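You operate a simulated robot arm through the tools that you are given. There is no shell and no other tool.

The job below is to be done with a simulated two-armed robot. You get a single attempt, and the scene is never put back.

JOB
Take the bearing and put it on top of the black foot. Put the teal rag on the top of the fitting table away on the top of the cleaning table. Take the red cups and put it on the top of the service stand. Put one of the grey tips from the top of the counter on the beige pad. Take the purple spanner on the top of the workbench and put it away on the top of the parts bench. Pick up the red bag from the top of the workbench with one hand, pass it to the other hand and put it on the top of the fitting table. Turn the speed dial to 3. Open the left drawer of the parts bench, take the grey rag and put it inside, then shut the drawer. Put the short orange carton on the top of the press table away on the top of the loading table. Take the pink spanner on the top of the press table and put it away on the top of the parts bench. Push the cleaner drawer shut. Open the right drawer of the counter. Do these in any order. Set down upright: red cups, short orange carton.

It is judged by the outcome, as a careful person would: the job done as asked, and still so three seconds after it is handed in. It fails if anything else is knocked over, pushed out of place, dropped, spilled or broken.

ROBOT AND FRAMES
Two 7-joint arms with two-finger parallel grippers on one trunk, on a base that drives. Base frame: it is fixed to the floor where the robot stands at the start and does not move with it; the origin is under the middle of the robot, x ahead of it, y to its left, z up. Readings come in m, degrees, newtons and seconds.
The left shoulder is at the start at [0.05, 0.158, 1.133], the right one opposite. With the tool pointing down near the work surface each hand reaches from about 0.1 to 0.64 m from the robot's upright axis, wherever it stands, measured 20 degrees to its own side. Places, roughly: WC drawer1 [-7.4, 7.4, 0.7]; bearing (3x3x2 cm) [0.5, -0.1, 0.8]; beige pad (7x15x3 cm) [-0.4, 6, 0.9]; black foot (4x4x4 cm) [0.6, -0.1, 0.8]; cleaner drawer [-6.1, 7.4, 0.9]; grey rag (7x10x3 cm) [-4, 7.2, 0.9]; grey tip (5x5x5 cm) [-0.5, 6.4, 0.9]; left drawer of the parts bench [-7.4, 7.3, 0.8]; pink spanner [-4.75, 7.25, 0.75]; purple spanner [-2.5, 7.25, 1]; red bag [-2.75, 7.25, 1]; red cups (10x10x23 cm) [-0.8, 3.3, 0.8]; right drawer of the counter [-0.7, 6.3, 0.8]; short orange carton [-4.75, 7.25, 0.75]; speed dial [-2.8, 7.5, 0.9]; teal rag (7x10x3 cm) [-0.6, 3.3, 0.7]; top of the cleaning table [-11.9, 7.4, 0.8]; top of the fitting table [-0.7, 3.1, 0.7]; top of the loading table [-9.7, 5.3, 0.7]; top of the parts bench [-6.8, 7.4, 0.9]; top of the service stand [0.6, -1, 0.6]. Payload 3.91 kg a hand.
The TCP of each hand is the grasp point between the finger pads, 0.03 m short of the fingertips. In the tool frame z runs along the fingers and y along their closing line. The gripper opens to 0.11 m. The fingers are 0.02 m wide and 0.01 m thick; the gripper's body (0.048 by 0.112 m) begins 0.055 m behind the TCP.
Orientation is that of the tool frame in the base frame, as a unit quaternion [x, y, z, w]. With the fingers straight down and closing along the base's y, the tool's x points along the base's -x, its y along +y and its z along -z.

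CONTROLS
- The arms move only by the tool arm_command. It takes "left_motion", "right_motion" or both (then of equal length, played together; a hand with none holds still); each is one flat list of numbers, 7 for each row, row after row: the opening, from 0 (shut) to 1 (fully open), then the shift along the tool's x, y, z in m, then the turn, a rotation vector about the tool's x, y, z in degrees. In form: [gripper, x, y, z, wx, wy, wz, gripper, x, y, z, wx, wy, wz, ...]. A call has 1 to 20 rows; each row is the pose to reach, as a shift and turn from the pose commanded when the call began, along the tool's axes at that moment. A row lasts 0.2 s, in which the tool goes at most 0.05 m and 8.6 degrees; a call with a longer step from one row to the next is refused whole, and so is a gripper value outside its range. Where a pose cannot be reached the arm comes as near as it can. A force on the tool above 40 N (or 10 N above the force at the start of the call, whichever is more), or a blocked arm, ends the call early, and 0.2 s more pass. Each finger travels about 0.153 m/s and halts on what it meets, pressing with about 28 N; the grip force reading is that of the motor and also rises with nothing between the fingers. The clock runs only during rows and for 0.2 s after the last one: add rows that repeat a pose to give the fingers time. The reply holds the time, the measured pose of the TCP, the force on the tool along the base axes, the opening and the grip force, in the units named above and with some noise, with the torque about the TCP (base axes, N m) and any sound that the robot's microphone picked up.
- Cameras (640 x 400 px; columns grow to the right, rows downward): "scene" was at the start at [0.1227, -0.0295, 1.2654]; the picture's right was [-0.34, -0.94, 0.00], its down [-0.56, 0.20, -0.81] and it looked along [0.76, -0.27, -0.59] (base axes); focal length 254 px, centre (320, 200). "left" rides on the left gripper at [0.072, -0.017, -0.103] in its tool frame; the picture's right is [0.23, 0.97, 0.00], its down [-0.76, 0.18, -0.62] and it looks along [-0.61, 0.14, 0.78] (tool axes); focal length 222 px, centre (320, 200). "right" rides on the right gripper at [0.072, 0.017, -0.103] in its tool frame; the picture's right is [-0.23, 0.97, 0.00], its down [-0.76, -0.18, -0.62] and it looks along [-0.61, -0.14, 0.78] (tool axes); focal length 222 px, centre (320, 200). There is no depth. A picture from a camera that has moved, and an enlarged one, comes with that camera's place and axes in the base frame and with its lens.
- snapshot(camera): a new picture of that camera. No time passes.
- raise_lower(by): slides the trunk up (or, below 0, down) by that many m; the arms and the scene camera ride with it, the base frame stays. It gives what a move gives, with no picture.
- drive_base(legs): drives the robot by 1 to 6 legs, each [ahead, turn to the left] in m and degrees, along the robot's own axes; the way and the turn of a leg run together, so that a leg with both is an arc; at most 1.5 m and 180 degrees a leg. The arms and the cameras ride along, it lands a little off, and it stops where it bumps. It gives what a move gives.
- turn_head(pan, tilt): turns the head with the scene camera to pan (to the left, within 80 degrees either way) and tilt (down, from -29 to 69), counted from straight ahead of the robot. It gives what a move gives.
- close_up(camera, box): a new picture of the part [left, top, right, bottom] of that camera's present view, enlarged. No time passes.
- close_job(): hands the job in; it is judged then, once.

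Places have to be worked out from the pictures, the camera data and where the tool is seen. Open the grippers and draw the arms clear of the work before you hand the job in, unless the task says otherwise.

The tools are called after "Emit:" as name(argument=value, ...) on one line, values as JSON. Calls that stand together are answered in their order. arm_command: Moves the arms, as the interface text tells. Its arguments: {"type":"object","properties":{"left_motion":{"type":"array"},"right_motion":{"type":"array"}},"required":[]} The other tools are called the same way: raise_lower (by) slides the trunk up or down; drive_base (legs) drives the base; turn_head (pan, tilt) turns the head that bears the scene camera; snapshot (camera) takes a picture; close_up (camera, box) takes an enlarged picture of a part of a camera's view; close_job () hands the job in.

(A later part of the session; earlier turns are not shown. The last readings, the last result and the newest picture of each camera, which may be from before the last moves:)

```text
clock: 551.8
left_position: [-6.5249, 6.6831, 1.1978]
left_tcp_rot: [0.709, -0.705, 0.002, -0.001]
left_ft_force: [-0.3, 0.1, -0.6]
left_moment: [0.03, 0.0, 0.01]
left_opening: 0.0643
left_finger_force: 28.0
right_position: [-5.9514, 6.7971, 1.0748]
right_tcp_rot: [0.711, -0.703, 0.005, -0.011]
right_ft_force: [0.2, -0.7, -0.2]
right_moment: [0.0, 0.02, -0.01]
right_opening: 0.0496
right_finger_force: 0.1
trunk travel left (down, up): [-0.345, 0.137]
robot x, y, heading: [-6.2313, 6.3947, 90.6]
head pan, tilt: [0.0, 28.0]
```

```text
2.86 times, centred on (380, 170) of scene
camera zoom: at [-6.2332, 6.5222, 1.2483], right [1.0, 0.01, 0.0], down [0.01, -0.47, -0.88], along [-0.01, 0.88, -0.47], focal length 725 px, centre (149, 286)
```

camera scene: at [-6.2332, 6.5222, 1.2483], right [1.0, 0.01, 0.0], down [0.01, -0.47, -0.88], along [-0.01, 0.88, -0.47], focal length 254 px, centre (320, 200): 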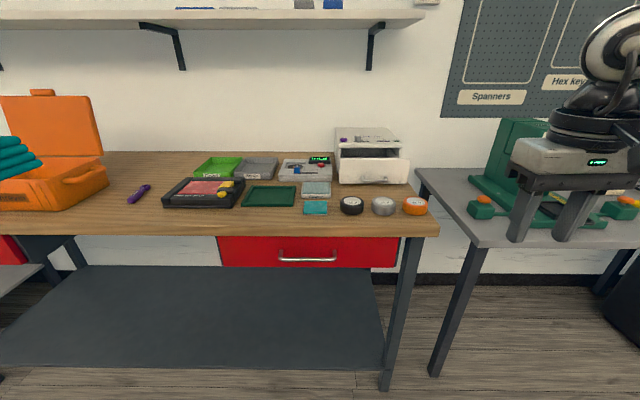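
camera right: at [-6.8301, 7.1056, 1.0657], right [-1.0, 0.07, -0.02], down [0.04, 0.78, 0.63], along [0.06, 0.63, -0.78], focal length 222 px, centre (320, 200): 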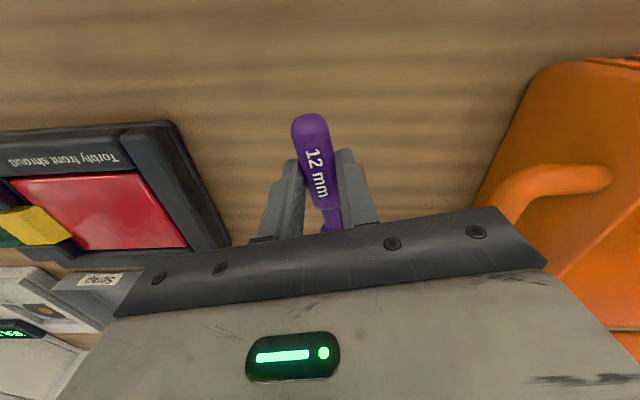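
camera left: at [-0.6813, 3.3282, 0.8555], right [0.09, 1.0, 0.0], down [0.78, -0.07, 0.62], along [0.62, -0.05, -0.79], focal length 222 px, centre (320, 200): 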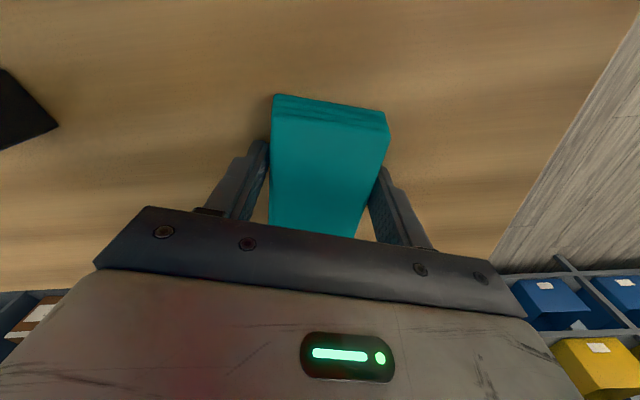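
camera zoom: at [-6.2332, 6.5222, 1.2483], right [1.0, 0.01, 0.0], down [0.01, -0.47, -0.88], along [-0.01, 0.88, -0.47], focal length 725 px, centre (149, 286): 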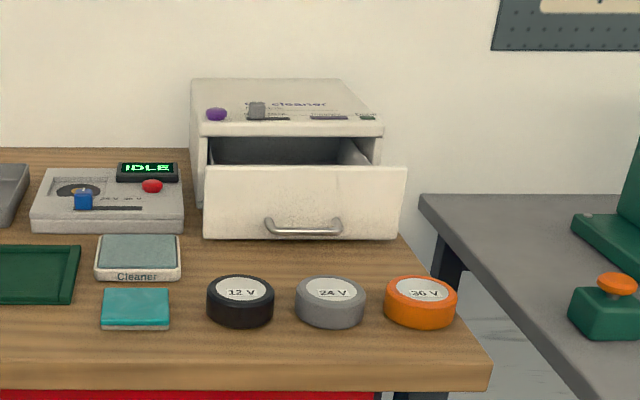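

The cleaner's drawer front stands open about 11 cm at y≈7.32, x from -6.18 to -5.94. I drive up and set the right hand, pitched forward, in front of the panel above its handle.

Emit:
drive_base(legs=[[0.35, 0]])

Emit:
arm_command(right_motion=[0.45, 0, 0.02, 0, 0, -7.5, 0, 0.45, -0.02, 0.04, 0.01, 0, -15, 0, 0.45, -0.035, 0.065, 0.03, 0, -22.5, 0, 0.45, -0.05, 0.09, 0.05, 0, -30, 0, 0.45, -0.07, 0.109, 0.075, 0, -37.5, 0, 0.45, -0.08, 0.109, 0.1, 0, -45, 0])

Emit:
snapshot(camera="scene")

Emit:
snapshot(camera="right")

```text
clock: 554.0
left_position: [-6.5291, 7.0314, 1.199]
left_tcp_rot: [0.708, -0.706, 0.002, -0.001]
left_ft_force: [-0.3, 0.3, -0.2]
left_moment: [0.0, -0.02, 0.0]
left_opening: 0.0642
left_finger_force: 28.1
right_position: [-5.9562, 7.145, 1.0749]
right_tcp_rot: [0.711, -0.703, 0.005, -0.01]
right_ft_force: [0.1, 1.0, -0.6]
right_moment: [-0.03, 0.03, 0.02]
right_opening: 0.0494
right_finger_force: 0.0
trunk travel left (down, up): [-0.345, 0.137]
robot x, y, heading: [-6.2397, 6.7415, 90.6]
head pan, tilt: [0.0, 28.0]
```

```text
clock: 555.4
left_position: [-6.5299, 7.0291, 1.199]
left_tcp_rot: [0.708, -0.706, 0.003, -0.002]
left_ft_force: [-0.1, -0.3, -0.1]
left_moment: [0.0, -0.01, -0.03]
left_opening: 0.0641
left_finger_force: 27.9
right_position: [-6.0646, 7.2246, 0.9731]
right_tcp_rot: [0.658, -0.646, -0.268, -0.279]
right_ft_force: [0.5, -0.4, 0.4]
right_moment: [0.02, 0.0, -0.01]
right_opening: 0.0496
right_finger_force: 0.0
trunk travel left (down, up): [-0.345, 0.137]
robot x, y, heading: [-6.2367, 6.7367, 90.6]
head pan, tilt: [0.0, 28.0]
```

```text
taken
camera scene: at [-6.2372, 6.8701, 1.2484], right [1.0, 0.01, 0.0], down [0.01, -0.47, -0.88], along [-0.01, 0.88, -0.47], focal length 254 px, centre (320, 200)
```

scene: 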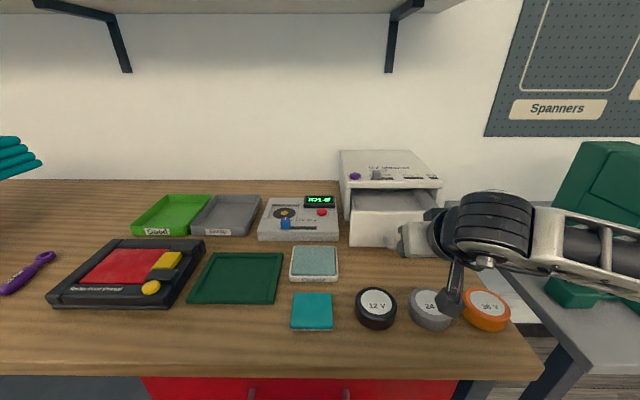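

```text
taken
camera right: at [-6.0807, 7.1003, 0.9941], right [-0.98, 0.15, 0.14], down [0.16, 0.09, 0.98], along [0.13, 0.98, -0.11], focal length 222 px, centre (320, 200)
```

right: 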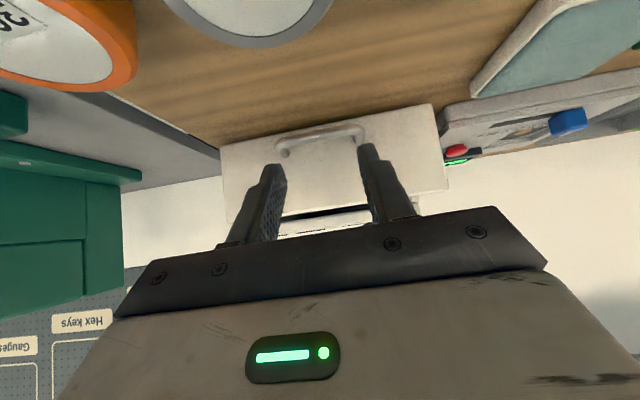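

The fingers face the panel just above its handle. I push straight ahead to close the drawer.

Emit:
arm_command(right_motion=[0.45, -0.0177, 0, 0.0177, 0, 0, 0, 0.45, -0.0354, 0, 0.0354, 0, 0, 0, 0.45, -0.053, 0, 0.053, 0, 0, 0, 0.45, -0.067, 0, 0.067, 0, 0, 0, 0.45, -0.081, 0, 0.081, 0, 0, 0, 0.45, -0.095, 0, 0.095, 0, 0, 0, 0.45, -0.109, 0, 0.109, 0, 0, 0, 0.45, -0.122, 0, 0.122, 0, 0, 0, 0.45, -0.132, 0, 0.132, 0, 0, 0, 0.45, -0.139, 0, 0.139, 0, 0, 0])

Emit:
snapshot(camera="scene")

Emit:
snapshot(camera="right")

```text
clock: 557.4
left_position: [-6.5298, 7.0269, 1.2006]
left_tcp_rot: [0.708, -0.707, 0.002, -0.004]
left_ft_force: [0.5, -0.2, -0.4]
left_moment: [0.0, -0.01, 0.04]
left_opening: 0.0643
left_finger_force: 28.1
right_position: [-6.0671, 7.3981, 0.9757]
right_tcp_rot: [0.659, -0.649, -0.262, -0.276]
right_ft_force: [1.5, -25.7, 9.6]
right_moment: [-0.1, -0.47, -0.73]
right_opening: 0.0502
right_finger_force: 0.8
trunk travel left (down, up): [-0.345, 0.137]
robot x, y, heading: [-6.2338, 6.7385, 90.2]
head pan, tilt: [0.0, 28.0]
stopped in row 9 (right hand): the force on the tool passed its limit at 49 N (the readings are from after the stop); the commanded pose is now the measured one
```

```text
taken
camera scene: at [-6.2374, 6.8654, 1.2491], right [1.0, 0.01, 0.0], down [0.0, -0.47, -0.88], along [-0.01, 0.88, -0.47], focal length 254 px, centre (320, 200)
```

scene: 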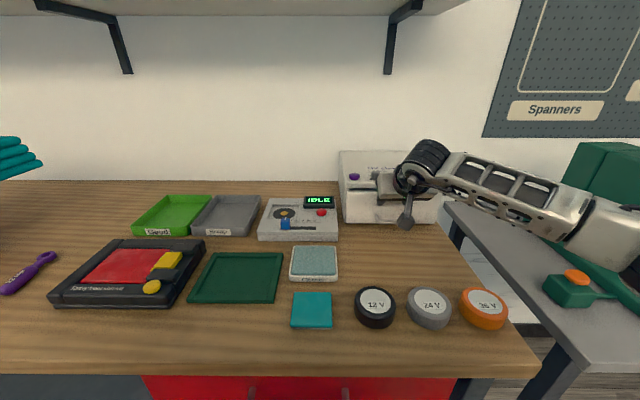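

```text
taken
camera right: at [-6.0832, 7.2739, 0.9984], right [-0.98, 0.15, 0.14], down [0.16, 0.1, 0.98], along [0.14, 0.98, -0.13], focal length 222 px, centre (320, 200)
```

right: 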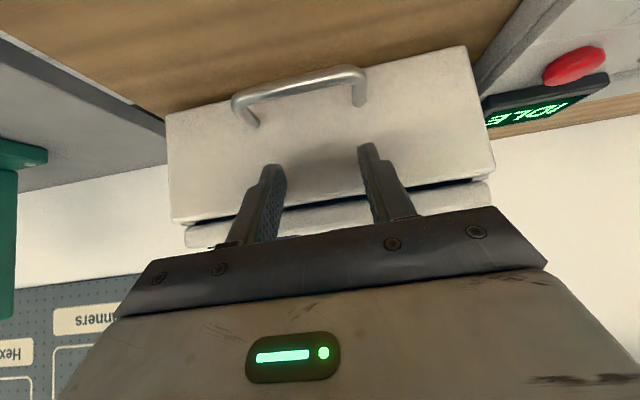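

The force rose to its limit, so the drawer should be home. I draw the hand back and check.

Emit:
arm_command(right_motion=[0.45, 0.02, 0, -0.02, 0, 0, 0, 0.45, 0.04, 0, -0.05, 0, 0, 0, 0.45, 0.06, 0, -0.085, 0, 0, 0, 0.45, 0.075, -0.03, -0.12, 0, 0, 0, 0.45, 0.08, -0.07, -0.15, 0, 0, 0, 0.45, 0.08, -0.11, -0.17, 0, 0, 0])

Emit:
close_up(camera="scene", box=[310, 130, 470, 250])

```text
refused: row 5 steps farther than a row can; nothing moved
```

```text
3.33 times, centred on (390, 190) of scene
camera zoom: at [-6.2374, 6.8654, 1.2491], right [1.0, 0.01, 0.0], down [0.0, -0.47, -0.88], along [-0.01, 0.88, -0.47], focal length 846 px, centre (87, 233)
```

zoom: 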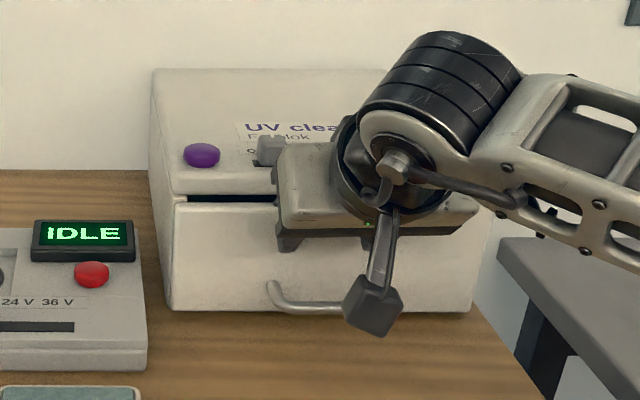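

I resend the retreat with shorter steps.

Emit:
arm_command(right_motion=[0.45, 0.02, 0, -0.02, 0, 0, 0, 0.45, 0.04, 0, -0.05, 0, 0, 0, 0.45, 0.055, 0, -0.085, 0, 0, 0, 0.45, 0.065, -0.025, -0.115, 0, 0, 0, 0.45, 0.07, -0.06, -0.14, 0, 0, 0, 0.45, 0.07, -0.1, -0.16, 0, 0, 0])

Emit:
close_up(camera="scene", box=[310, 130, 470, 250])

```text
clock: 558.8
left_position: [-6.5279, 7.0296, 1.1992]
left_tcp_rot: [0.708, -0.706, 0.002, -0.001]
left_ft_force: [0.5, -0.6, -0.1]
left_moment: [0.0, 0.01, -0.01]
left_opening: 0.0639
left_finger_force: 27.9
right_position: [-5.9643, 7.2417, 1.0388]
right_tcp_rot: [0.66, -0.649, -0.262, -0.274]
right_ft_force: [-0.5, 0.0, 0.2]
right_moment: [-0.03, 0.0, -0.01]
right_opening: 0.0492
right_finger_force: 0.2
trunk travel left (down, up): [-0.345, 0.137]
robot x, y, heading: [-6.2368, 6.7382, 90.6]
head pan, tilt: [0.0, 28.0]
```

```text
3.33 times, centred on (390, 190) of scene
camera zoom: at [-6.2369, 6.8694, 1.2484], right [1.0, 0.01, 0.0], down [0.0, -0.47, -0.88], along [-0.01, 0.88, -0.47], focal length 846 px, centre (87, 233)
```

zoom: 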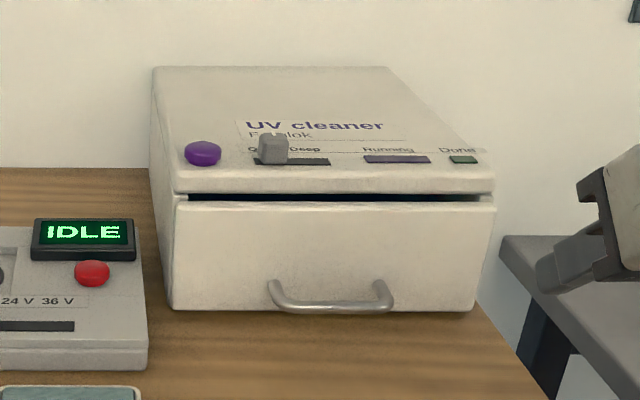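

The cleaner drawer is shut. Next I straighten the right hand and go to the press table for the short orange carton.

Emit:
arm_command(right_motion=[0.45, 0.01, 0, -0.02, 0, 7.5, 0, 0.45, 0.02, 0, -0.04, 0, 15, 0, 0.45, 0.03, 0, -0.06, 0, 22.5, 0, 0.45, 0.04, 0.01, -0.07, 0, 30, 0, 0.45, 0.05, 0.02, -0.08, 0, 37.5, 0, 0.45, 0.05, 0.03, -0.09, 0, 45, 0])

Emit:
drive_base(legs=[[-0.35, 0], [0, -90.6], [1.4, 0], [0, 90]])

Emit:
snapshot(camera="scene")

```text
clock: 560.2
left_position: [-6.5298, 7.0295, 1.1994]
left_tcp_rot: [0.708, -0.706, 0.003, -0.001]
left_ft_force: [0.7, 1.1, 0.1]
left_moment: [-0.01, 0.02, 0.0]
left_opening: 0.064
left_finger_force: 27.8
right_position: [-5.9951, 7.1423, 1.0671]
right_tcp_rot: [0.709, -0.705, 0.012, -0.005]
right_ft_force: [0.5, -0.2, -1.2]
right_moment: [-0.02, 0.0, 0.04]
right_opening: 0.0495
right_finger_force: 0.2
trunk travel left (down, up): [-0.345, 0.137]
robot x, y, heading: [-6.2326, 6.7389, 90.5]
head pan, tilt: [0.0, 28.0]
```

```text
clock: 576.7
left_position: [-5.1225, 6.6793, 1.1986]
left_tcp_rot: [-0.703, 0.711, -0.003, 0.001]
left_ft_force: [0.4, 0.2, -0.1]
left_moment: [-0.03, 0.01, -0.02]
left_opening: 0.0642
left_finger_force: 28.4
right_position: [-4.5881, 6.7822, 1.0656]
right_tcp_rot: [-0.705, 0.709, -0.011, 0.005]
right_ft_force: [0.2, -0.4, 0.4]
right_moment: [0.02, 0.01, -0.03]
right_opening: 0.0495
right_finger_force: 0.2
trunk travel left (down, up): [-0.345, 0.137]
robot x, y, heading: [-4.838, 6.3845, 89.8]
head pan, tilt: [0.0, 28.0]
```

```text
taken
camera scene: at [-4.8335, 6.5141, 1.2483], right [1.0, 0.0, 0.0], down [0.0, -0.47, -0.88], along [0.0, 0.88, -0.47], focal length 254 px, centre (320, 200)
```

scene: 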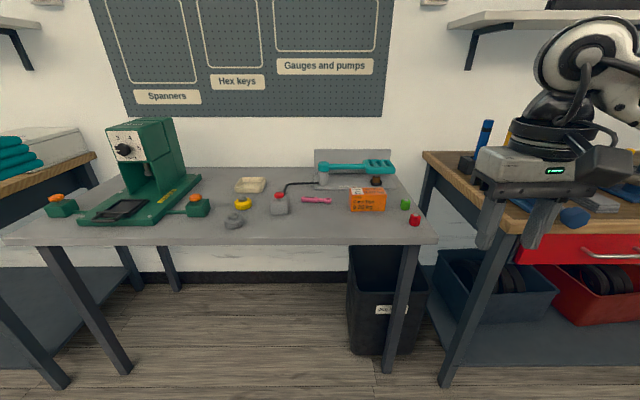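

I see the press table with a pink spanner and an orange carton. I enlarge them.

Emit:
close_up(camera="scene", box=[210, 140, 440, 250])

Emit:
turn_head(pan=-35, tilt=28)

Emit:
snapshot(camera="scene")

```text
2.78 times, centred on (325, 195) of scene
camera zoom: at [-4.8335, 6.5141, 1.2483], right [1.0, 0.0, 0.0], down [0.0, -0.47, -0.88], along [0.0, 0.88, -0.47], focal length 706 px, centre (306, 214)
```

zoom: 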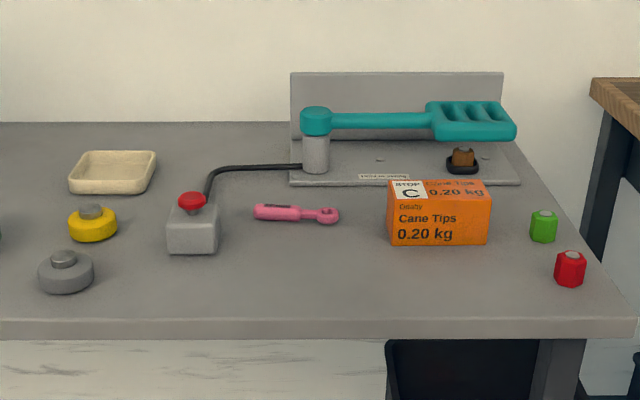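

```text
clock: 577.7
left_position: [-5.1226, 6.6791, 1.1998]
left_tcp_rot: [-0.703, 0.711, -0.002, 0.001]
left_ft_force: [0.5, 0.1, -0.4]
left_moment: [0.0, -0.01, -0.03]
left_opening: 0.064
left_finger_force: 27.7
right_position: [-4.5878, 6.7818, 1.0668]
right_tcp_rot: [-0.705, 0.709, -0.011, 0.004]
right_ft_force: [-0.2, 0.6, -0.5]
right_moment: [0.0, -0.01, 0.04]
right_opening: 0.0496
right_finger_force: 0.0
trunk travel left (down, up): [-0.345, 0.137]
robot x, y, heading: [-4.8348, 6.3834, 89.9]
head pan, tilt: [-35.0, 28.0]
```

```text
taken
camera scene: at [-4.7812, 6.4974, 1.2483], right [0.82, -0.58, 0.0], down [-0.27, -0.38, -0.88], along [0.51, 0.72, -0.47], focal length 254 px, centre (320, 200)
```

scene: 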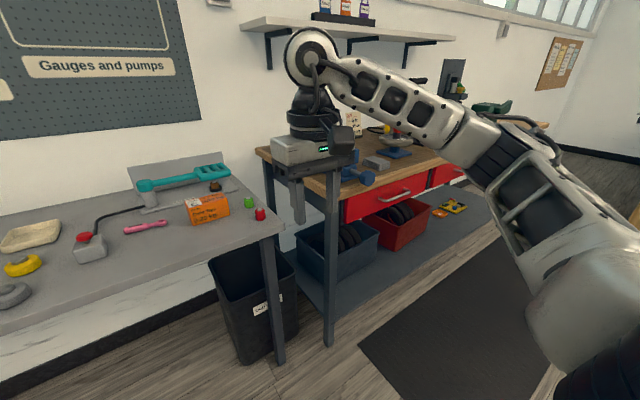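

The carton is about 13 cm wide, 5 cm deep and 7.6 cm tall at [-4.657, 7.335]; the table top is near 0.777. I move up and turn the right hand a quarter so it can close across the carton's depth.

Emit:
drive_base(legs=[[0.43, 0]])

Emit:
turn_head(pan=-15, tilt=42)

Emit:
arm_command(right_motion=[0.6, 0, 0, 0, 0, 0, 8.2, 0.7, 0, 0, 0, 0, 0, 16.4, 0.8, 0, 0, 0, 0, 0, 24.6, 0.9, 0, 0, 0, 0, 0, 32.8, 1, -0.01, 0.01, 0, 0, 0, 41, 1, -0.02, 0.02, 0, 0, 0, 49.2, 1, -0.03, 0.03, 0, 0, 0, 57.4, 1, -0.04, 0.04, 0, 0, 0, 65.6, 1, -0.05, 0.05, 0, 0, 0, 73.8, 1, -0.06, 0.06, 0, 0, 0, 82, 1, -0.06, 0.06, 0, 0, 0, 90])

Emit:
snapshot(camera="scene")

Emit:
snapshot(camera="right")

```text
clock: 580.4
left_position: [-5.1203, 7.107, 1.198]
left_tcp_rot: [-0.703, 0.711, -0.002, 0.001]
left_ft_force: [0.4, 0.5, -0.9]
left_moment: [-0.02, 0.0, -0.03]
left_opening: 0.0639
left_finger_force: 28.0
right_position: [-4.5841, 7.2091, 1.0662]
right_tcp_rot: [-0.704, 0.71, -0.01, 0.004]
right_ft_force: [0.7, 0.3, 0.4]
right_moment: [-0.01, 0.01, 0.01]
right_opening: 0.0494
right_finger_force: 0.1
trunk travel left (down, up): [-0.345, 0.137]
robot x, y, heading: [-4.8316, 6.8121, 89.4]
head pan, tilt: [-35.0, 28.0]
```

```text
clock: 581.2
left_position: [-5.1202, 7.1048, 1.1988]
left_tcp_rot: [-0.702, 0.712, -0.003, 0.001]
left_ft_force: [0.1, -0.3, -0.7]
left_moment: [0.0, 0.02, 0.02]
left_opening: 0.0644
left_finger_force: 28.2
right_position: [-4.5849, 7.2088, 1.0671]
right_tcp_rot: [-0.704, 0.71, -0.01, 0.005]
right_ft_force: [-1.0, 0.2, -0.7]
right_moment: [0.02, 0.0, 0.0]
right_opening: 0.0492
right_finger_force: 0.1
trunk travel left (down, up): [-0.345, 0.137]
robot x, y, heading: [-4.8343, 6.8105, 89.6]
head pan, tilt: [-15.0, 42.0]
```

```text
clock: 583.6
left_position: [-5.12, 7.1067, 1.1981]
left_tcp_rot: [-0.702, 0.713, -0.002, 0.001]
left_ft_force: [0.2, -0.2, 0.1]
left_moment: [0.0, 0.01, 0.0]
left_opening: 0.0645
left_finger_force: 27.6
right_position: [-4.6447, 7.2692, 1.0636]
right_tcp_rot: [0.006, 1.0, -0.004, 0.01]
right_ft_force: [1.0, -0.4, -0.2]
right_moment: [0.01, -0.04, 0.01]
right_opening: 0.1101
right_finger_force: 0.0
trunk travel left (down, up): [-0.345, 0.137]
robot x, y, heading: [-4.8291, 6.8057, 89.5]
head pan, tilt: [-15.0, 42.0]
```

```text
taken
camera scene: at [-4.8091, 6.9309, 1.2269], right [0.96, -0.27, 0.0], down [-0.18, -0.65, -0.74], along [0.2, 0.72, -0.67], focal length 254 px, centre (320, 200)
```

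scene: 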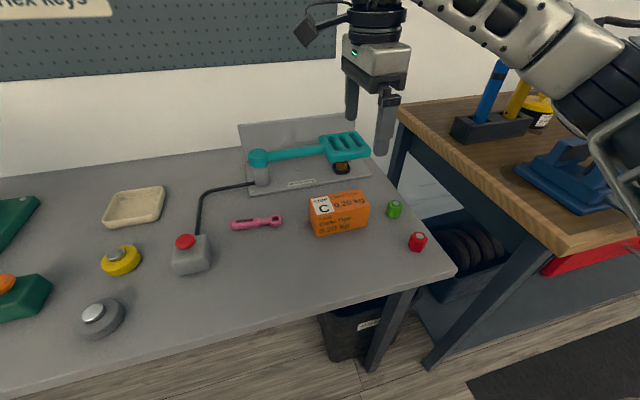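

```text
taken
camera right: at [-4.7194, 7.2889, 1.1667], right [0.24, 0.97, 0.0], down [0.75, -0.18, 0.64], along [0.62, -0.16, -0.77], focal length 222 px, centre (320, 200)
```

right: 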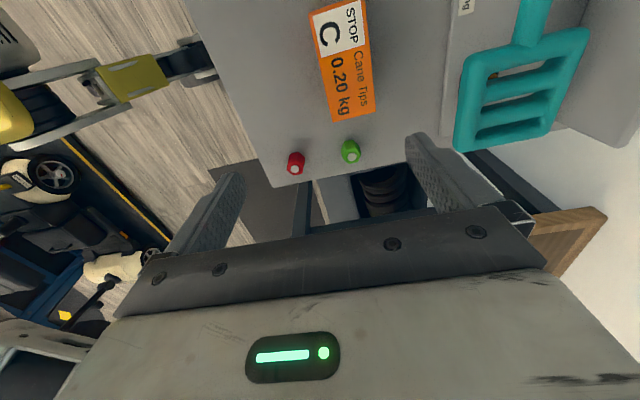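

The carton's top is centred at about [-4.663, 7.307] and aligned with the hand. I centre over it and descend.

Emit:
arm_command(right_motion=[1, 0.009, 0.019, 0.03, 0, 0, 0, 1, 0.018, 0.038, 0.06, 0, 0, 0, 1, 0.018, 0.038, 0.1, 0, 0, 0, 0.9, 0.018, 0.038, 0.14, 0, 0, 0, 0.9, 0.018, 0.038, 0.16, 0, 0, 0, 0.9, 0.018, 0.038, 0.16, 0, 0, 0])

Emit:
snapshot(camera="right")

Emit:
close_up(camera="scene", box=[250, 100, 430, 260])

```text
clock: 585.0
left_position: [-5.1191, 7.1077, 1.1996]
left_tcp_rot: [-0.702, 0.712, -0.003, 0.001]
left_ft_force: [-0.1, 0.0, 0.4]
left_moment: [0.0, -0.01, -0.01]
left_opening: 0.0642
left_finger_force: 27.9
right_position: [-4.6579, 7.3065, 0.9028]
right_tcp_rot: [0.004, 1.0, -0.004, 0.01]
right_ft_force: [0.3, -0.1, -0.3]
right_moment: [0.05, 0.01, 0.05]
right_opening: 0.0992
right_finger_force: 0.2
trunk travel left (down, up): [-0.345, 0.137]
robot x, y, heading: [-4.8321, 6.8128, 89.6]
head pan, tilt: [-15.0, 42.0]
```

```text
taken
camera right: at [-4.7334, 7.3254, 1.0059], right [0.24, 0.97, 0.0], down [0.75, -0.18, 0.64], along [0.62, -0.15, -0.77], focal length 222 px, centre (320, 200)
```

right: 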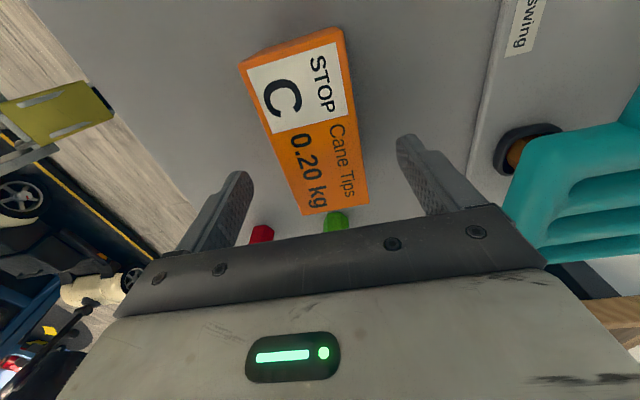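

```text
2.50 times, centred on (340, 180) of scene
camera zoom: at [-4.8091, 6.931, 1.2269], right [0.96, -0.27, 0.0], down [-0.18, -0.65, -0.74], along [0.2, 0.72, -0.67], focal length 635 px, centre (270, 250)
```

zoom: 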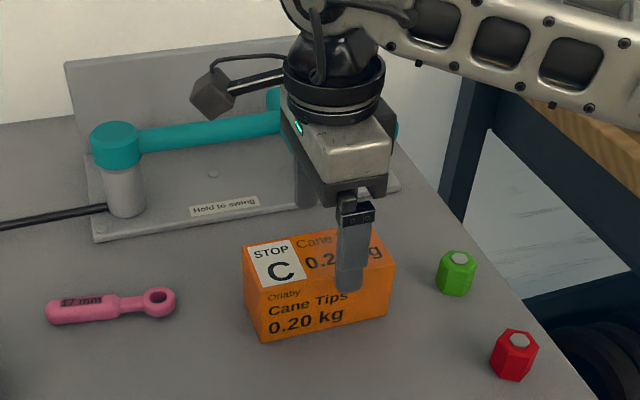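

Centred. I descend 7 cm and close on the carton.

Emit:
arm_command(right_motion=[0.9, 0, 0, 0.025, 0, 0, 0, 0.9, 0, 0, 0.05, 0, 0, 0, 0.9, 0, 0, 0.07, 0, 0, 0, 0.75, 0, 0, 0.073, 0, 0, 0, 0.6, 0, 0, 0.073, 0, 0, 0, 0.45, 0, 0, 0.073, 0, 0, 0, 0.35, 0, 0, 0.073, 0, 0, 0, 0.35, 0, 0, 0.073, 0, 0, 0])

Emit:
arm_command(right_motion=[0.35, 0, 0, -0.03, 0, 0, 0, 0.35, 0, 0, -0.07, 0, 0, 0, 0.35, 0, 0, -0.11, 0, 0, 0, 0.35, 0, 0, -0.15, 0, 0, 0, 0.35, 0, 0, -0.19, 0, 0, 0, 0.35, 0, 0, -0.23, 0, 0, 0])

Emit:
snapshot(camera="scene")

Emit:
snapshot(camera="right")

```text
clock: 586.8
left_position: [-5.1194, 7.1071, 1.1978]
left_tcp_rot: [-0.702, 0.712, -0.002, 0.001]
left_ft_force: [-0.2, -0.1, -0.6]
left_moment: [-0.05, -0.02, -0.01]
left_opening: 0.064
left_finger_force: 28.0
right_position: [-4.6577, 7.3064, 0.8318]
right_tcp_rot: [0.004, 1.0, -0.005, 0.011]
right_ft_force: [0.6, -0.1, -0.1]
right_moment: [0.08, -0.02, 0.0]
right_opening: 0.0602
right_finger_force: 28.3
trunk travel left (down, up): [-0.345, 0.137]
robot x, y, heading: [-4.8327, 6.8102, 89.5]
head pan, tilt: [-15.0, 42.0]
```

```text
clock: 588.2
left_position: [-5.1196, 7.107, 1.1978]
left_tcp_rot: [-0.702, 0.713, -0.002, 0.001]
left_ft_force: [0.6, 0.2, 0.0]
left_moment: [0.04, 0.0, 0.02]
left_opening: 0.0643
left_finger_force: 27.8
right_position: [-4.6614, 7.3071, 1.0609]
right_tcp_rot: [0.004, 1.0, -0.004, 0.011]
right_ft_force: [-0.8, 0.2, -2.5]
right_moment: [0.04, -0.03, 0.02]
right_opening: 0.0603
right_finger_force: 28.2
trunk travel left (down, up): [-0.345, 0.137]
robot x, y, heading: [-4.8313, 6.8107, 89.4]
head pan, tilt: [-15.0, 42.0]
```

```text
taken
camera scene: at [-4.8093, 6.9309, 1.2268], right [0.96, -0.27, 0.0], down [-0.18, -0.65, -0.74], along [0.2, 0.72, -0.67], focal length 254 px, centre (320, 200)
```

scene: 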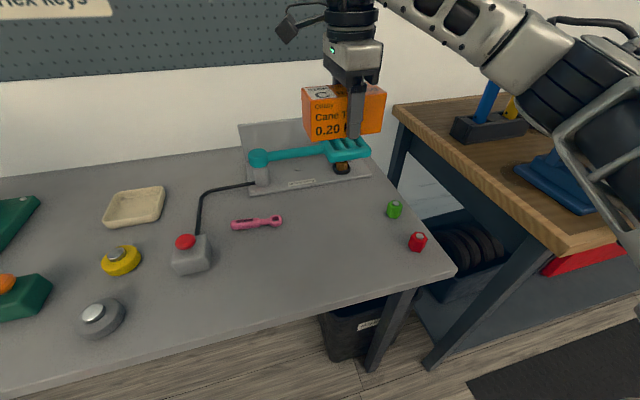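

```text
taken
camera right: at [-4.7369, 7.3265, 1.1635], right [0.24, 0.97, 0.0], down [0.75, -0.18, 0.64], along [0.62, -0.15, -0.77], focal length 222 px, centre (320, 200)
```

right: 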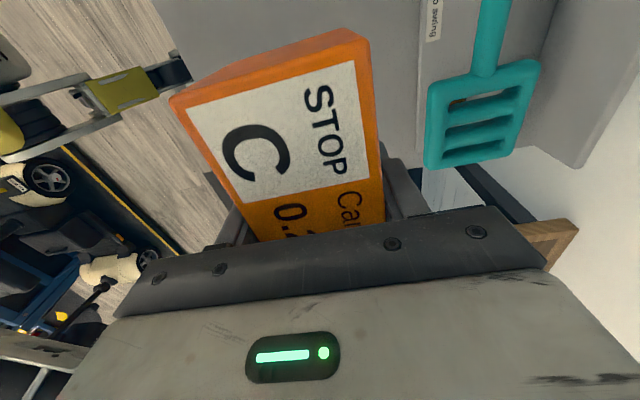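

The carton is held upright and lifted. I draw it in and drive along toward the loading table.

Emit:
arm_command(right_motion=[0.35, 0, -0.04, 0, 0, 0, 0, 0.35, 0, -0.08, -0.005, 0, 0, 0, 0.35, 0, -0.12, -0.01, 0, 0, 0, 0.35, 0, -0.16, -0.015, 0, 0, 0, 0.35, 0, -0.18, -0.015, 0, 0, 0])

Emit:
drive_base(legs=[[-0.4, 0], [0, 90.5], [1.5, 0], [1.5, 0], [1.1, 0]])

Emit:
turn_head(pan=20, tilt=25)

Emit:
snapshot(camera="scene")

```text
clock: 589.4
left_position: [-5.1191, 7.1077, 1.1988]
left_tcp_rot: [-0.702, 0.712, -0.003, 0.002]
left_ft_force: [0.4, -0.8, 0.3]
left_moment: [-0.02, -0.02, 0.04]
left_opening: 0.0643
left_finger_force: 28.5
right_position: [-4.6636, 7.1273, 1.0787]
right_tcp_rot: [0.004, 1.0, -0.005, 0.011]
right_ft_force: [0.7, 0.1, -2.5]
right_moment: [-0.02, 0.0, 0.02]
right_opening: 0.0603
right_finger_force: 27.6
trunk travel left (down, up): [-0.345, 0.137]
robot x, y, heading: [-4.8305, 6.8098, 89.3]
head pan, tilt: [-15.0, 42.0]
```

```text
clock: 615.0
left_position: [-9.2216, 6.1487, 1.1993]
left_tcp_rot: [1.0, -0.013, 0.001, -0.003]
left_ft_force: [0.3, 0.3, -0.8]
left_moment: [0.02, 0.0, 0.03]
left_opening: 0.064
left_finger_force: 28.1
right_position: [-9.2362, 6.6057, 1.0773]
right_tcp_rot: [-0.699, 0.715, 0.004, 0.01]
right_ft_force: [-0.1, -0.3, -2.4]
right_moment: [-0.03, -0.02, -0.02]
right_opening: 0.0598
right_finger_force: 27.7
trunk travel left (down, up): [-0.345, 0.137]
robot x, y, heading: [-8.921, 6.4295, 178.8]
head pan, tilt: [-15.0, 42.0]
```

```text
clock: 616.0
left_position: [-9.2216, 6.1484, 1.1988]
left_tcp_rot: [1.0, -0.014, 0.002, -0.002]
left_ft_force: [0.6, -0.1, 0.2]
left_moment: [0.0, -0.04, 0.0]
left_opening: 0.0642
left_finger_force: 27.7
right_position: [-9.2348, 6.6058, 1.0762]
right_tcp_rot: [-0.699, 0.715, 0.003, 0.011]
right_ft_force: [0.6, 0.9, -2.5]
right_moment: [0.01, 0.0, 0.02]
right_opening: 0.06
right_finger_force: 28.0
trunk travel left (down, up): [-0.345, 0.137]
robot x, y, heading: [-8.9241, 6.4313, 178.9]
head pan, tilt: [20.0, 25.0]
```

```text
taken
camera scene: at [-9.048, 6.4031, 1.2531], right [-0.32, 0.95, 0.0], down [0.4, 0.14, -0.91], along [-0.86, -0.29, -0.42], focal length 254 px, centre (320, 200)
```

scene: 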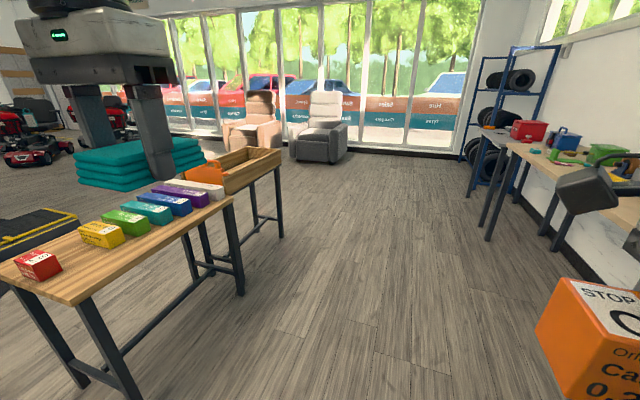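

The loading table has a row of coloured cartons with a free strip along its near (north) edge at y≈5.5. I drive in front of it and face it.

Emit:
drive_base(legs=[[0.62, 0], [0, 90], [0.3, 0]])

Emit:
turn_head(pan=0, tilt=42)

Emit:
snapshot(camera="scene")

```text
clock: 624.9
left_position: [-9.2568, 5.8468, 1.1977]
left_tcp_rot: [0.714, 0.7, -0.002, -0.003]
left_ft_force: [0.3, 1.2, 0.3]
left_moment: [0.01, -0.01, 0.0]
left_opening: 0.0641
left_finger_force: 28.3
right_position: [-9.7133, 5.8289, 1.077]
right_tcp_rot: [1.0, -0.007, -0.011, -0.005]
right_ft_force: [0.6, -0.4, -2.6]
right_moment: [0.02, 0.0, 0.0]
right_opening: 0.0599
right_finger_force: 28.2
trunk travel left (down, up): [-0.345, 0.137]
robot x, y, heading: [-9.5436, 6.1432, -90.6]
head pan, tilt: [20.0, 25.0]
```

```text
clock: 625.8
left_position: [-9.2562, 5.8466, 1.1977]
left_tcp_rot: [0.714, 0.7, -0.002, -0.002]
left_ft_force: [0.1, 0.0, -0.8]
left_moment: [-0.02, 0.02, 0.0]
left_opening: 0.0642
left_finger_force: 27.9
right_position: [-9.7129, 5.829, 1.078]
right_tcp_rot: [1.0, -0.007, -0.01, -0.005]
right_ft_force: [0.4, -0.1, -2.4]
right_moment: [0.02, 0.03, 0.02]
right_opening: 0.0599
right_finger_force: 28.3
trunk travel left (down, up): [-0.345, 0.137]
robot x, y, heading: [-9.5415, 6.1428, -90.9]
head pan, tilt: [0.0, 42.0]
```

```text
taken
camera scene: at [-9.5445, 6.0206, 1.2269], right [-1.0, 0.01, 0.0], down [0.01, 0.67, -0.74], along [-0.01, -0.74, -0.67], focal length 254 px, centre (320, 200)
```

scene: 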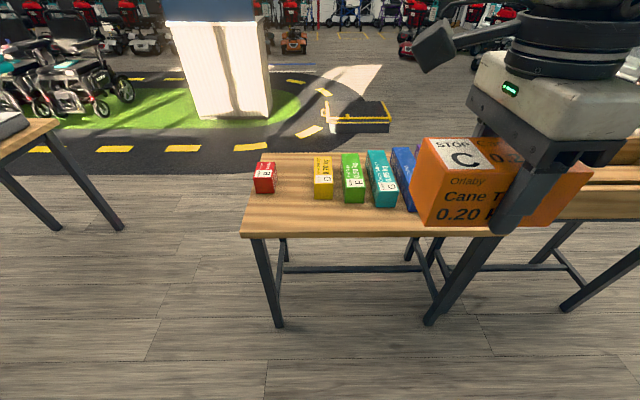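

I'll set the carton on the free strip in front of the row, around [-9.62, 5.52]. I move in 10 cm, swing it over and lower most of the way.

Emit:
drive_base(legs=[[0.1, 0]])

Emit:
arm_command(right_motion=[0.35, 0.02, 0.04, 0.01, 0, 0, 0, 0.35, 0.04, 0.08, 0.02, 0, 0, 0, 0.35, 0.06, 0.12, 0.03, 0, 0, 0, 0.35, 0.08, 0.16, 0.05, 0, 0, 0, 0.35, 0.09, 0.19, 0.08, 0, 0, 0, 0.35, 0.093, 0.205, 0.12, 0, 0, 0, 0.35, 0.093, 0.205, 0.16, 0, 0, 0, 0.35, 0.093, 0.205, 0.2, 0, 0, 0, 0.35, 0.093, 0.205, 0.23, 0, 0, 0])

Emit:
snapshot(camera="scene")

Emit:
snapshot(camera="right")

```text
clock: 626.9
left_position: [-9.2585, 5.746, 1.1988]
left_tcp_rot: [0.714, 0.7, -0.001, -0.002]
left_ft_force: [0.5, 0.3, 0.2]
left_moment: [0.01, -0.01, 0.01]
left_opening: 0.0643
left_finger_force: 27.9
right_position: [-9.7146, 5.7283, 1.0771]
right_tcp_rot: [1.0, -0.007, -0.01, -0.004]
right_ft_force: [-0.4, -0.8, -3.0]
right_moment: [0.04, -0.03, 0.04]
right_opening: 0.0598
right_finger_force: 27.9
trunk travel left (down, up): [-0.345, 0.137]
robot x, y, heading: [-9.5476, 6.0447, -90.6]
head pan, tilt: [0.0, 42.0]
```

```text
clock: 628.9
left_position: [-9.2579, 5.7466, 1.2]
left_tcp_rot: [0.714, 0.7, -0.002, -0.002]
left_ft_force: [-0.6, -0.9, -0.6]
left_moment: [0.01, 0.02, 0.06]
left_opening: 0.0644
left_finger_force: 28.2
right_position: [-9.6314, 5.5241, 0.8431]
right_tcp_rot: [1.0, -0.006, -0.012, -0.005]
right_ft_force: [-0.1, 0.7, -1.9]
right_moment: [-0.02, 0.02, 0.02]
right_opening: 0.0598
right_finger_force: 28.0
trunk travel left (down, up): [-0.345, 0.137]
robot x, y, heading: [-9.5451, 6.0438, -90.6]
head pan, tilt: [0.0, 42.0]
```

```text
taken
camera scene: at [-9.5457, 5.9208, 1.2268], right [-1.0, 0.01, 0.0], down [0.01, 0.67, -0.74], along [-0.01, -0.74, -0.67], focal length 254 px, centre (320, 200)
```

scene: 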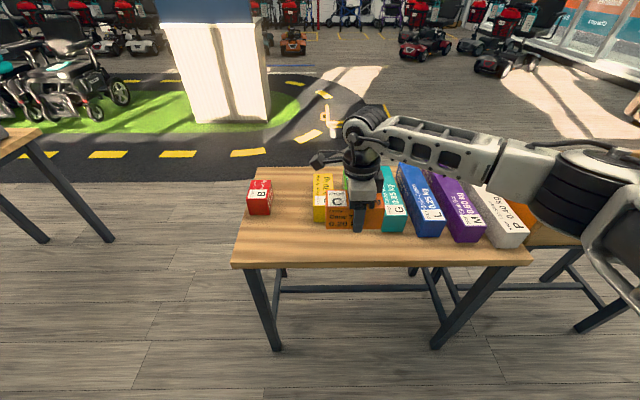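

```text
taken
camera right: at [-9.5567, 5.5058, 0.9444], right [-0.24, -0.97, 0.0], down [-0.75, 0.18, 0.64], along [-0.62, 0.16, -0.77], focal length 222 px, centre (320, 200)
```

right: 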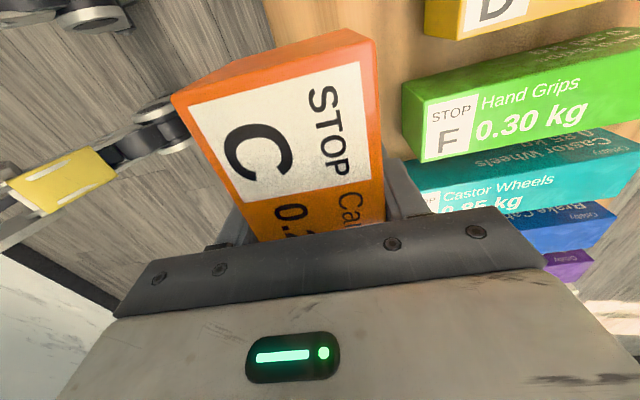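

The carton is over the strip; I shift it 1.5 cm toward me for clearance from the green carton and lower until it touches.

Emit:
arm_command(right_motion=[0.35, 0, -0.008, 0.01, 0, 0, 0, 0.35, 0, -0.015, 0.025, 0, 0, 0, 0.35, 0, -0.015, 0.04, 0, 0, 0, 0.35, 0, -0.015, 0.05, 0, 0, 0, 0.35, 0, -0.015, 0.056, 0, 0, 0, 0.35, 0, -0.015, 0.06, 0, 0, 0, 0.35, 0, -0.015, 0.064, 0, 0, 0])

Emit:
close_up(camera="scene", box=[220, 130, 460, 290])

```text
clock: 630.5
left_position: [-9.2586, 5.7472, 1.2001]
left_tcp_rot: [0.714, 0.701, -0.001, -0.003]
left_ft_force: [0.1, -1.0, 0.2]
left_moment: [0.0, 0.02, 0.02]
left_opening: 0.0641
left_finger_force: 27.8
right_position: [-9.6311, 5.5411, 0.7797]
right_tcp_rot: [1.0, -0.007, -0.012, -0.005]
right_ft_force: [-0.2, 0.4, -2.1]
right_moment: [0.01, 0.03, 0.04]
right_opening: 0.0598
right_finger_force: 28.2
trunk travel left (down, up): [-0.345, 0.137]
robot x, y, heading: [-9.5454, 6.0433, -90.6]
head pan, tilt: [0.0, 42.0]
```

```text
2.50 times, centred on (340, 210) of scene
camera zoom: at [-9.5457, 5.921, 1.2268], right [-1.0, 0.01, 0.0], down [0.01, 0.67, -0.74], along [-0.01, -0.74, -0.67], focal length 635 px, centre (270, 175)
```

zoom: 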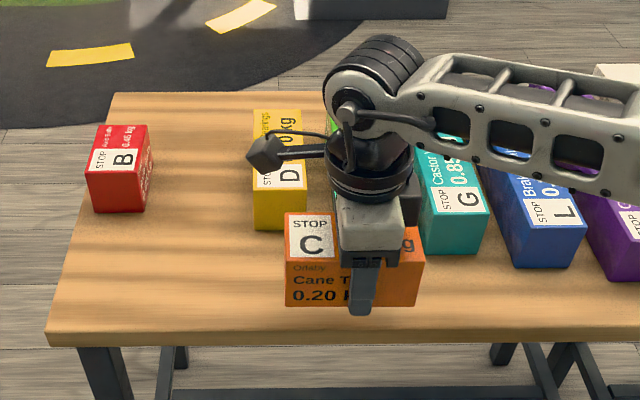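

No contact yet at TCP 0.78; I continue down in small steps.

Emit:
arm_command(right_motion=[0.35, 0, 0, 0.004, 0, 0, 0, 0.35, 0, 0, 0.008, 0, 0, 0, 0.35, 0, 0, 0.012, 0, 0, 0, 0.35, 0, 0, 0.015, 0, 0, 0, 0.35, 0, 0, 0.018, 0, 0, 0])

```text
clock: 631.7
left_position: [-9.2574, 5.7474, 1.1989]
left_tcp_rot: [0.714, 0.701, -0.001, -0.002]
left_ft_force: [-0.4, 0.0, -0.3]
left_moment: [0.01, 0.02, 0.0]
left_opening: 0.0642
left_finger_force: 28.6
right_position: [-9.6298, 5.5407, 0.7614]
right_tcp_rot: [1.0, -0.007, -0.01, -0.005]
right_ft_force: [0.3, 0.2, -2.3]
right_moment: [-0.03, 0.04, -0.03]
right_opening: 0.06
right_finger_force: 27.6
trunk travel left (down, up): [-0.345, 0.137]
robot x, y, heading: [-9.5481, 6.0503, -90.7]
head pan, tilt: [0.0, 42.0]
```

Emit:
arm_command(right_motion=[0.35, 0, 0, 0.003, 0, 0, 0, 0.35, 0, 0, 0.006, 0, 0, 0, 0.35, 0, 0, 0.009, 0, 0, 0, 0.35, 0, 0, 0.012, 0, 0, 0, 0.35, 0, 0, 0.015, 0, 0, 0])

Emit:
close_up(camera="scene", box=[220, 130, 460, 290])

```text
clock: 632.9
left_position: [-9.2576, 5.7474, 1.1992]
left_tcp_rot: [0.713, 0.701, -0.001, -0.002]
left_ft_force: [0.2, -0.6, -0.9]
left_moment: [0.02, 0.02, -0.02]
left_opening: 0.064
left_finger_force: 28.4
right_position: [-9.6313, 5.542, 0.7466]
right_tcp_rot: [1.0, -0.007, -0.01, -0.004]
right_ft_force: [0.2, 0.3, -3.3]
right_moment: [-0.02, 0.01, -0.01]
right_opening: 0.0599
right_finger_force: 28.0
trunk travel left (down, up): [-0.345, 0.137]
robot x, y, heading: [-9.5449, 6.0455, -90.7]
head pan, tilt: [0.0, 42.0]
```

```text
2.50 times, centred on (340, 210) of scene
camera zoom: at [-9.5457, 5.921, 1.2268], right [-1.0, 0.01, 0.0], down [0.01, 0.67, -0.74], along [-0.01, -0.74, -0.67], focal length 635 px, centre (270, 175)
```

zoom: 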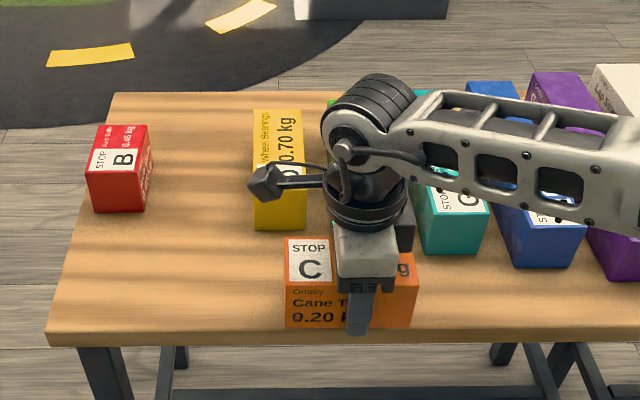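

The table is lower than I took it for (about 0.68), so its near edge is nearer and this spot would overhang. The gap between cartons B and D leaves a better place just in front of it; I lift the carton and shift the base.

Emit:
arm_command(right_motion=[0.35, 0, 0, -0.04, 0, 0, 0, 0.35, 0, 0, -0.08, 0, 0, 0, 0.35, 0, 0, -0.12, 0, 0, 0, 0.35, 0, 0, -0.16, 0, 0, 0, 0.35, 0, -0.04, -0.18, 0, 0, 0, 0.35, 0, -0.08, -0.18, 0, 0, 0, 0.35, 0, -0.12, -0.18, 0, 0, 0])

Emit:
drive_base(legs=[[-0.05, 0], [0, 45], [0.2, 0], [0, -44.5]])

Emit:
snapshot(camera="scene")

```text
clock: 634.5
left_position: [-9.258, 5.7483, 1.198]
left_tcp_rot: [0.714, 0.701, -0.002, -0.002]
left_ft_force: [0.7, 0.2, 0.5]
left_moment: [0.03, 0.0, -0.02]
left_opening: 0.0642
left_finger_force: 27.7
right_position: [-9.6262, 5.6597, 0.9282]
right_tcp_rot: [1.0, -0.006, -0.012, -0.005]
right_ft_force: [0.3, 0.0, -2.7]
right_moment: [0.02, 0.01, -0.02]
right_opening: 0.0599
right_finger_force: 28.1
trunk travel left (down, up): [-0.345, 0.137]
robot x, y, heading: [-9.5487, 6.0452, -90.6]
head pan, tilt: [0.0, 42.0]
```

```text
clock: 640.7
left_position: [-9.1101, 5.6593, 1.1993]
left_tcp_rot: [0.705, 0.709, -0.001, -0.002]
left_ft_force: [0.2, 0.1, -0.5]
left_moment: [0.02, 0.0, 0.01]
left_opening: 0.0641
left_finger_force: 27.5
right_position: [-9.4756, 5.5629, 0.9284]
right_tcp_rot: [1.0, 0.006, -0.01, -0.005]
right_ft_force: [-0.3, 0.7, -1.9]
right_moment: [0.01, 0.05, -0.02]
right_opening: 0.0601
right_finger_force: 27.5
trunk travel left (down, up): [-0.345, 0.137]
robot x, y, heading: [-9.4063, 5.9526, -89.2]
head pan, tilt: [0.0, 42.0]
```

```text
taken
camera scene: at [-9.4013, 5.8267, 1.2268], right [-1.0, -0.01, 0.0], down [-0.01, 0.67, -0.74], along [0.01, -0.74, -0.67], focal length 254 px, centre (320, 200)
```

scene: 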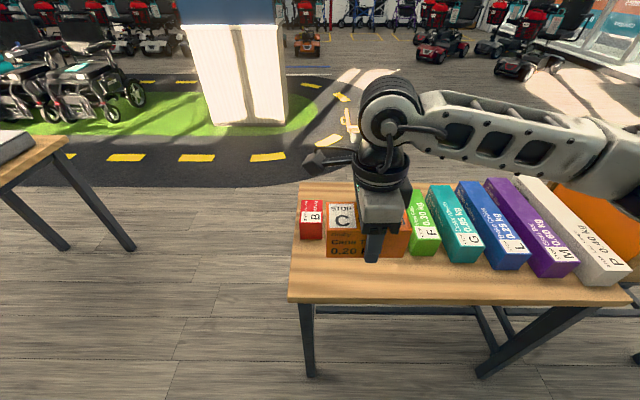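

Now the target spot [-9.47, 5.475] is straight ahead. I move over it and lower in steps.

Emit:
arm_command(right_motion=[0.35, 0.003, 0.03, 0, 0, 0, 0, 0.35, 0.005, 0.06, 0.01, 0, 0, 0, 0.35, 0.006, 0.088, 0.03, 0, 0, 0, 0.35, 0.006, 0.088, 0.07, 0, 0, 0, 0.35, 0.006, 0.088, 0.11, 0, 0, 0, 0.35, 0.006, 0.088, 0.14, 0, 0, 0, 0.35, 0.006, 0.088, 0.165, 0, 0, 0, 0.35, 0.006, 0.088, 0.18, 0, 0, 0])

Emit:
close_up(camera="scene", box=[280, 150, 440, 310])

Emit:
snapshot(camera="right")

```text
clock: 642.5
left_position: [-9.1101, 5.6597, 1.1999]
left_tcp_rot: [0.706, 0.709, -0.002, -0.002]
left_ft_force: [0.3, -0.3, -1.8]
left_moment: [-0.01, 0.01, 0.03]
left_opening: 0.0643
left_finger_force: 28.1
right_position: [-9.4724, 5.4776, 0.7476]
right_tcp_rot: [1.0, 0.006, -0.011, -0.003]
right_ft_force: [-0.3, 0.3, -1.4]
right_moment: [-0.01, 0.03, 0.02]
right_opening: 0.0598
right_finger_force: 28.4
trunk travel left (down, up): [-0.345, 0.137]
robot x, y, heading: [-9.3988, 5.9521, -89.0]
head pan, tilt: [0.0, 42.0]
```

```text
2.50 times, centred on (360, 230) of scene
camera zoom: at [-9.4011, 5.8267, 1.2268], right [-1.0, -0.01, 0.0], down [-0.01, 0.67, -0.74], along [0.01, -0.74, -0.67], focal length 635 px, centre (220, 125)
```

zoom: 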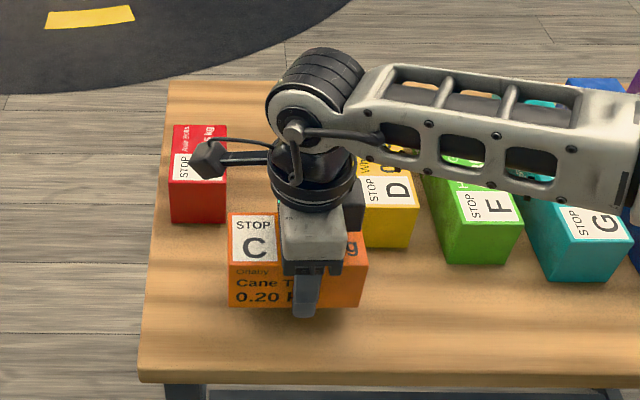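

```text
taken
camera right: at [-9.3977, 5.4601, 0.8495], right [-0.22, -0.98, 0.0], down [-0.75, 0.17, 0.64], along [-0.63, 0.14, -0.77], focal length 222 px, centre (320, 200)
```

right: 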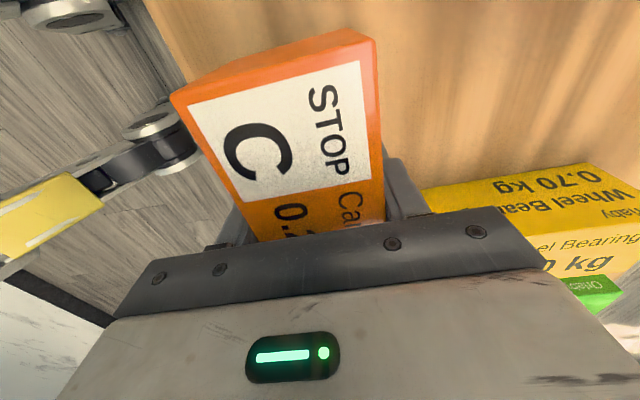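

The carton is well inside the table edge. I lower it the rest until contact.

Emit:
arm_command(right_motion=[0.35, 0, 0, 0.004, 0, 0, 0, 0.35, 0, 0, 0.008, 0, 0, 0, 0.35, 0, 0, 0.012, 0, 0, 0, 0.35, 0, 0, 0.015, 0, 0, 0, 0.35, 0, 0, 0.018, 0, 0, 0])

```text
clock: 643.7
left_position: [-9.1097, 5.6607, 1.1987]
left_tcp_rot: [0.705, 0.709, -0.003, -0.002]
left_ft_force: [-0.5, 0.4, -1.2]
left_moment: [-0.01, 0.0, 0.01]
left_opening: 0.0644
left_finger_force: 27.8
right_position: [-9.4737, 5.4765, 0.7284]
right_tcp_rot: [1.0, 0.005, -0.01, -0.004]
right_ft_force: [-0.6, 0.7, -2.9]
right_moment: [0.02, 0.03, -0.02]
right_opening: 0.06
right_finger_force: 28.0
trunk travel left (down, up): [-0.345, 0.137]
robot x, y, heading: [-9.4056, 5.9501, -89.3]
head pan, tilt: [0.0, 42.0]
```

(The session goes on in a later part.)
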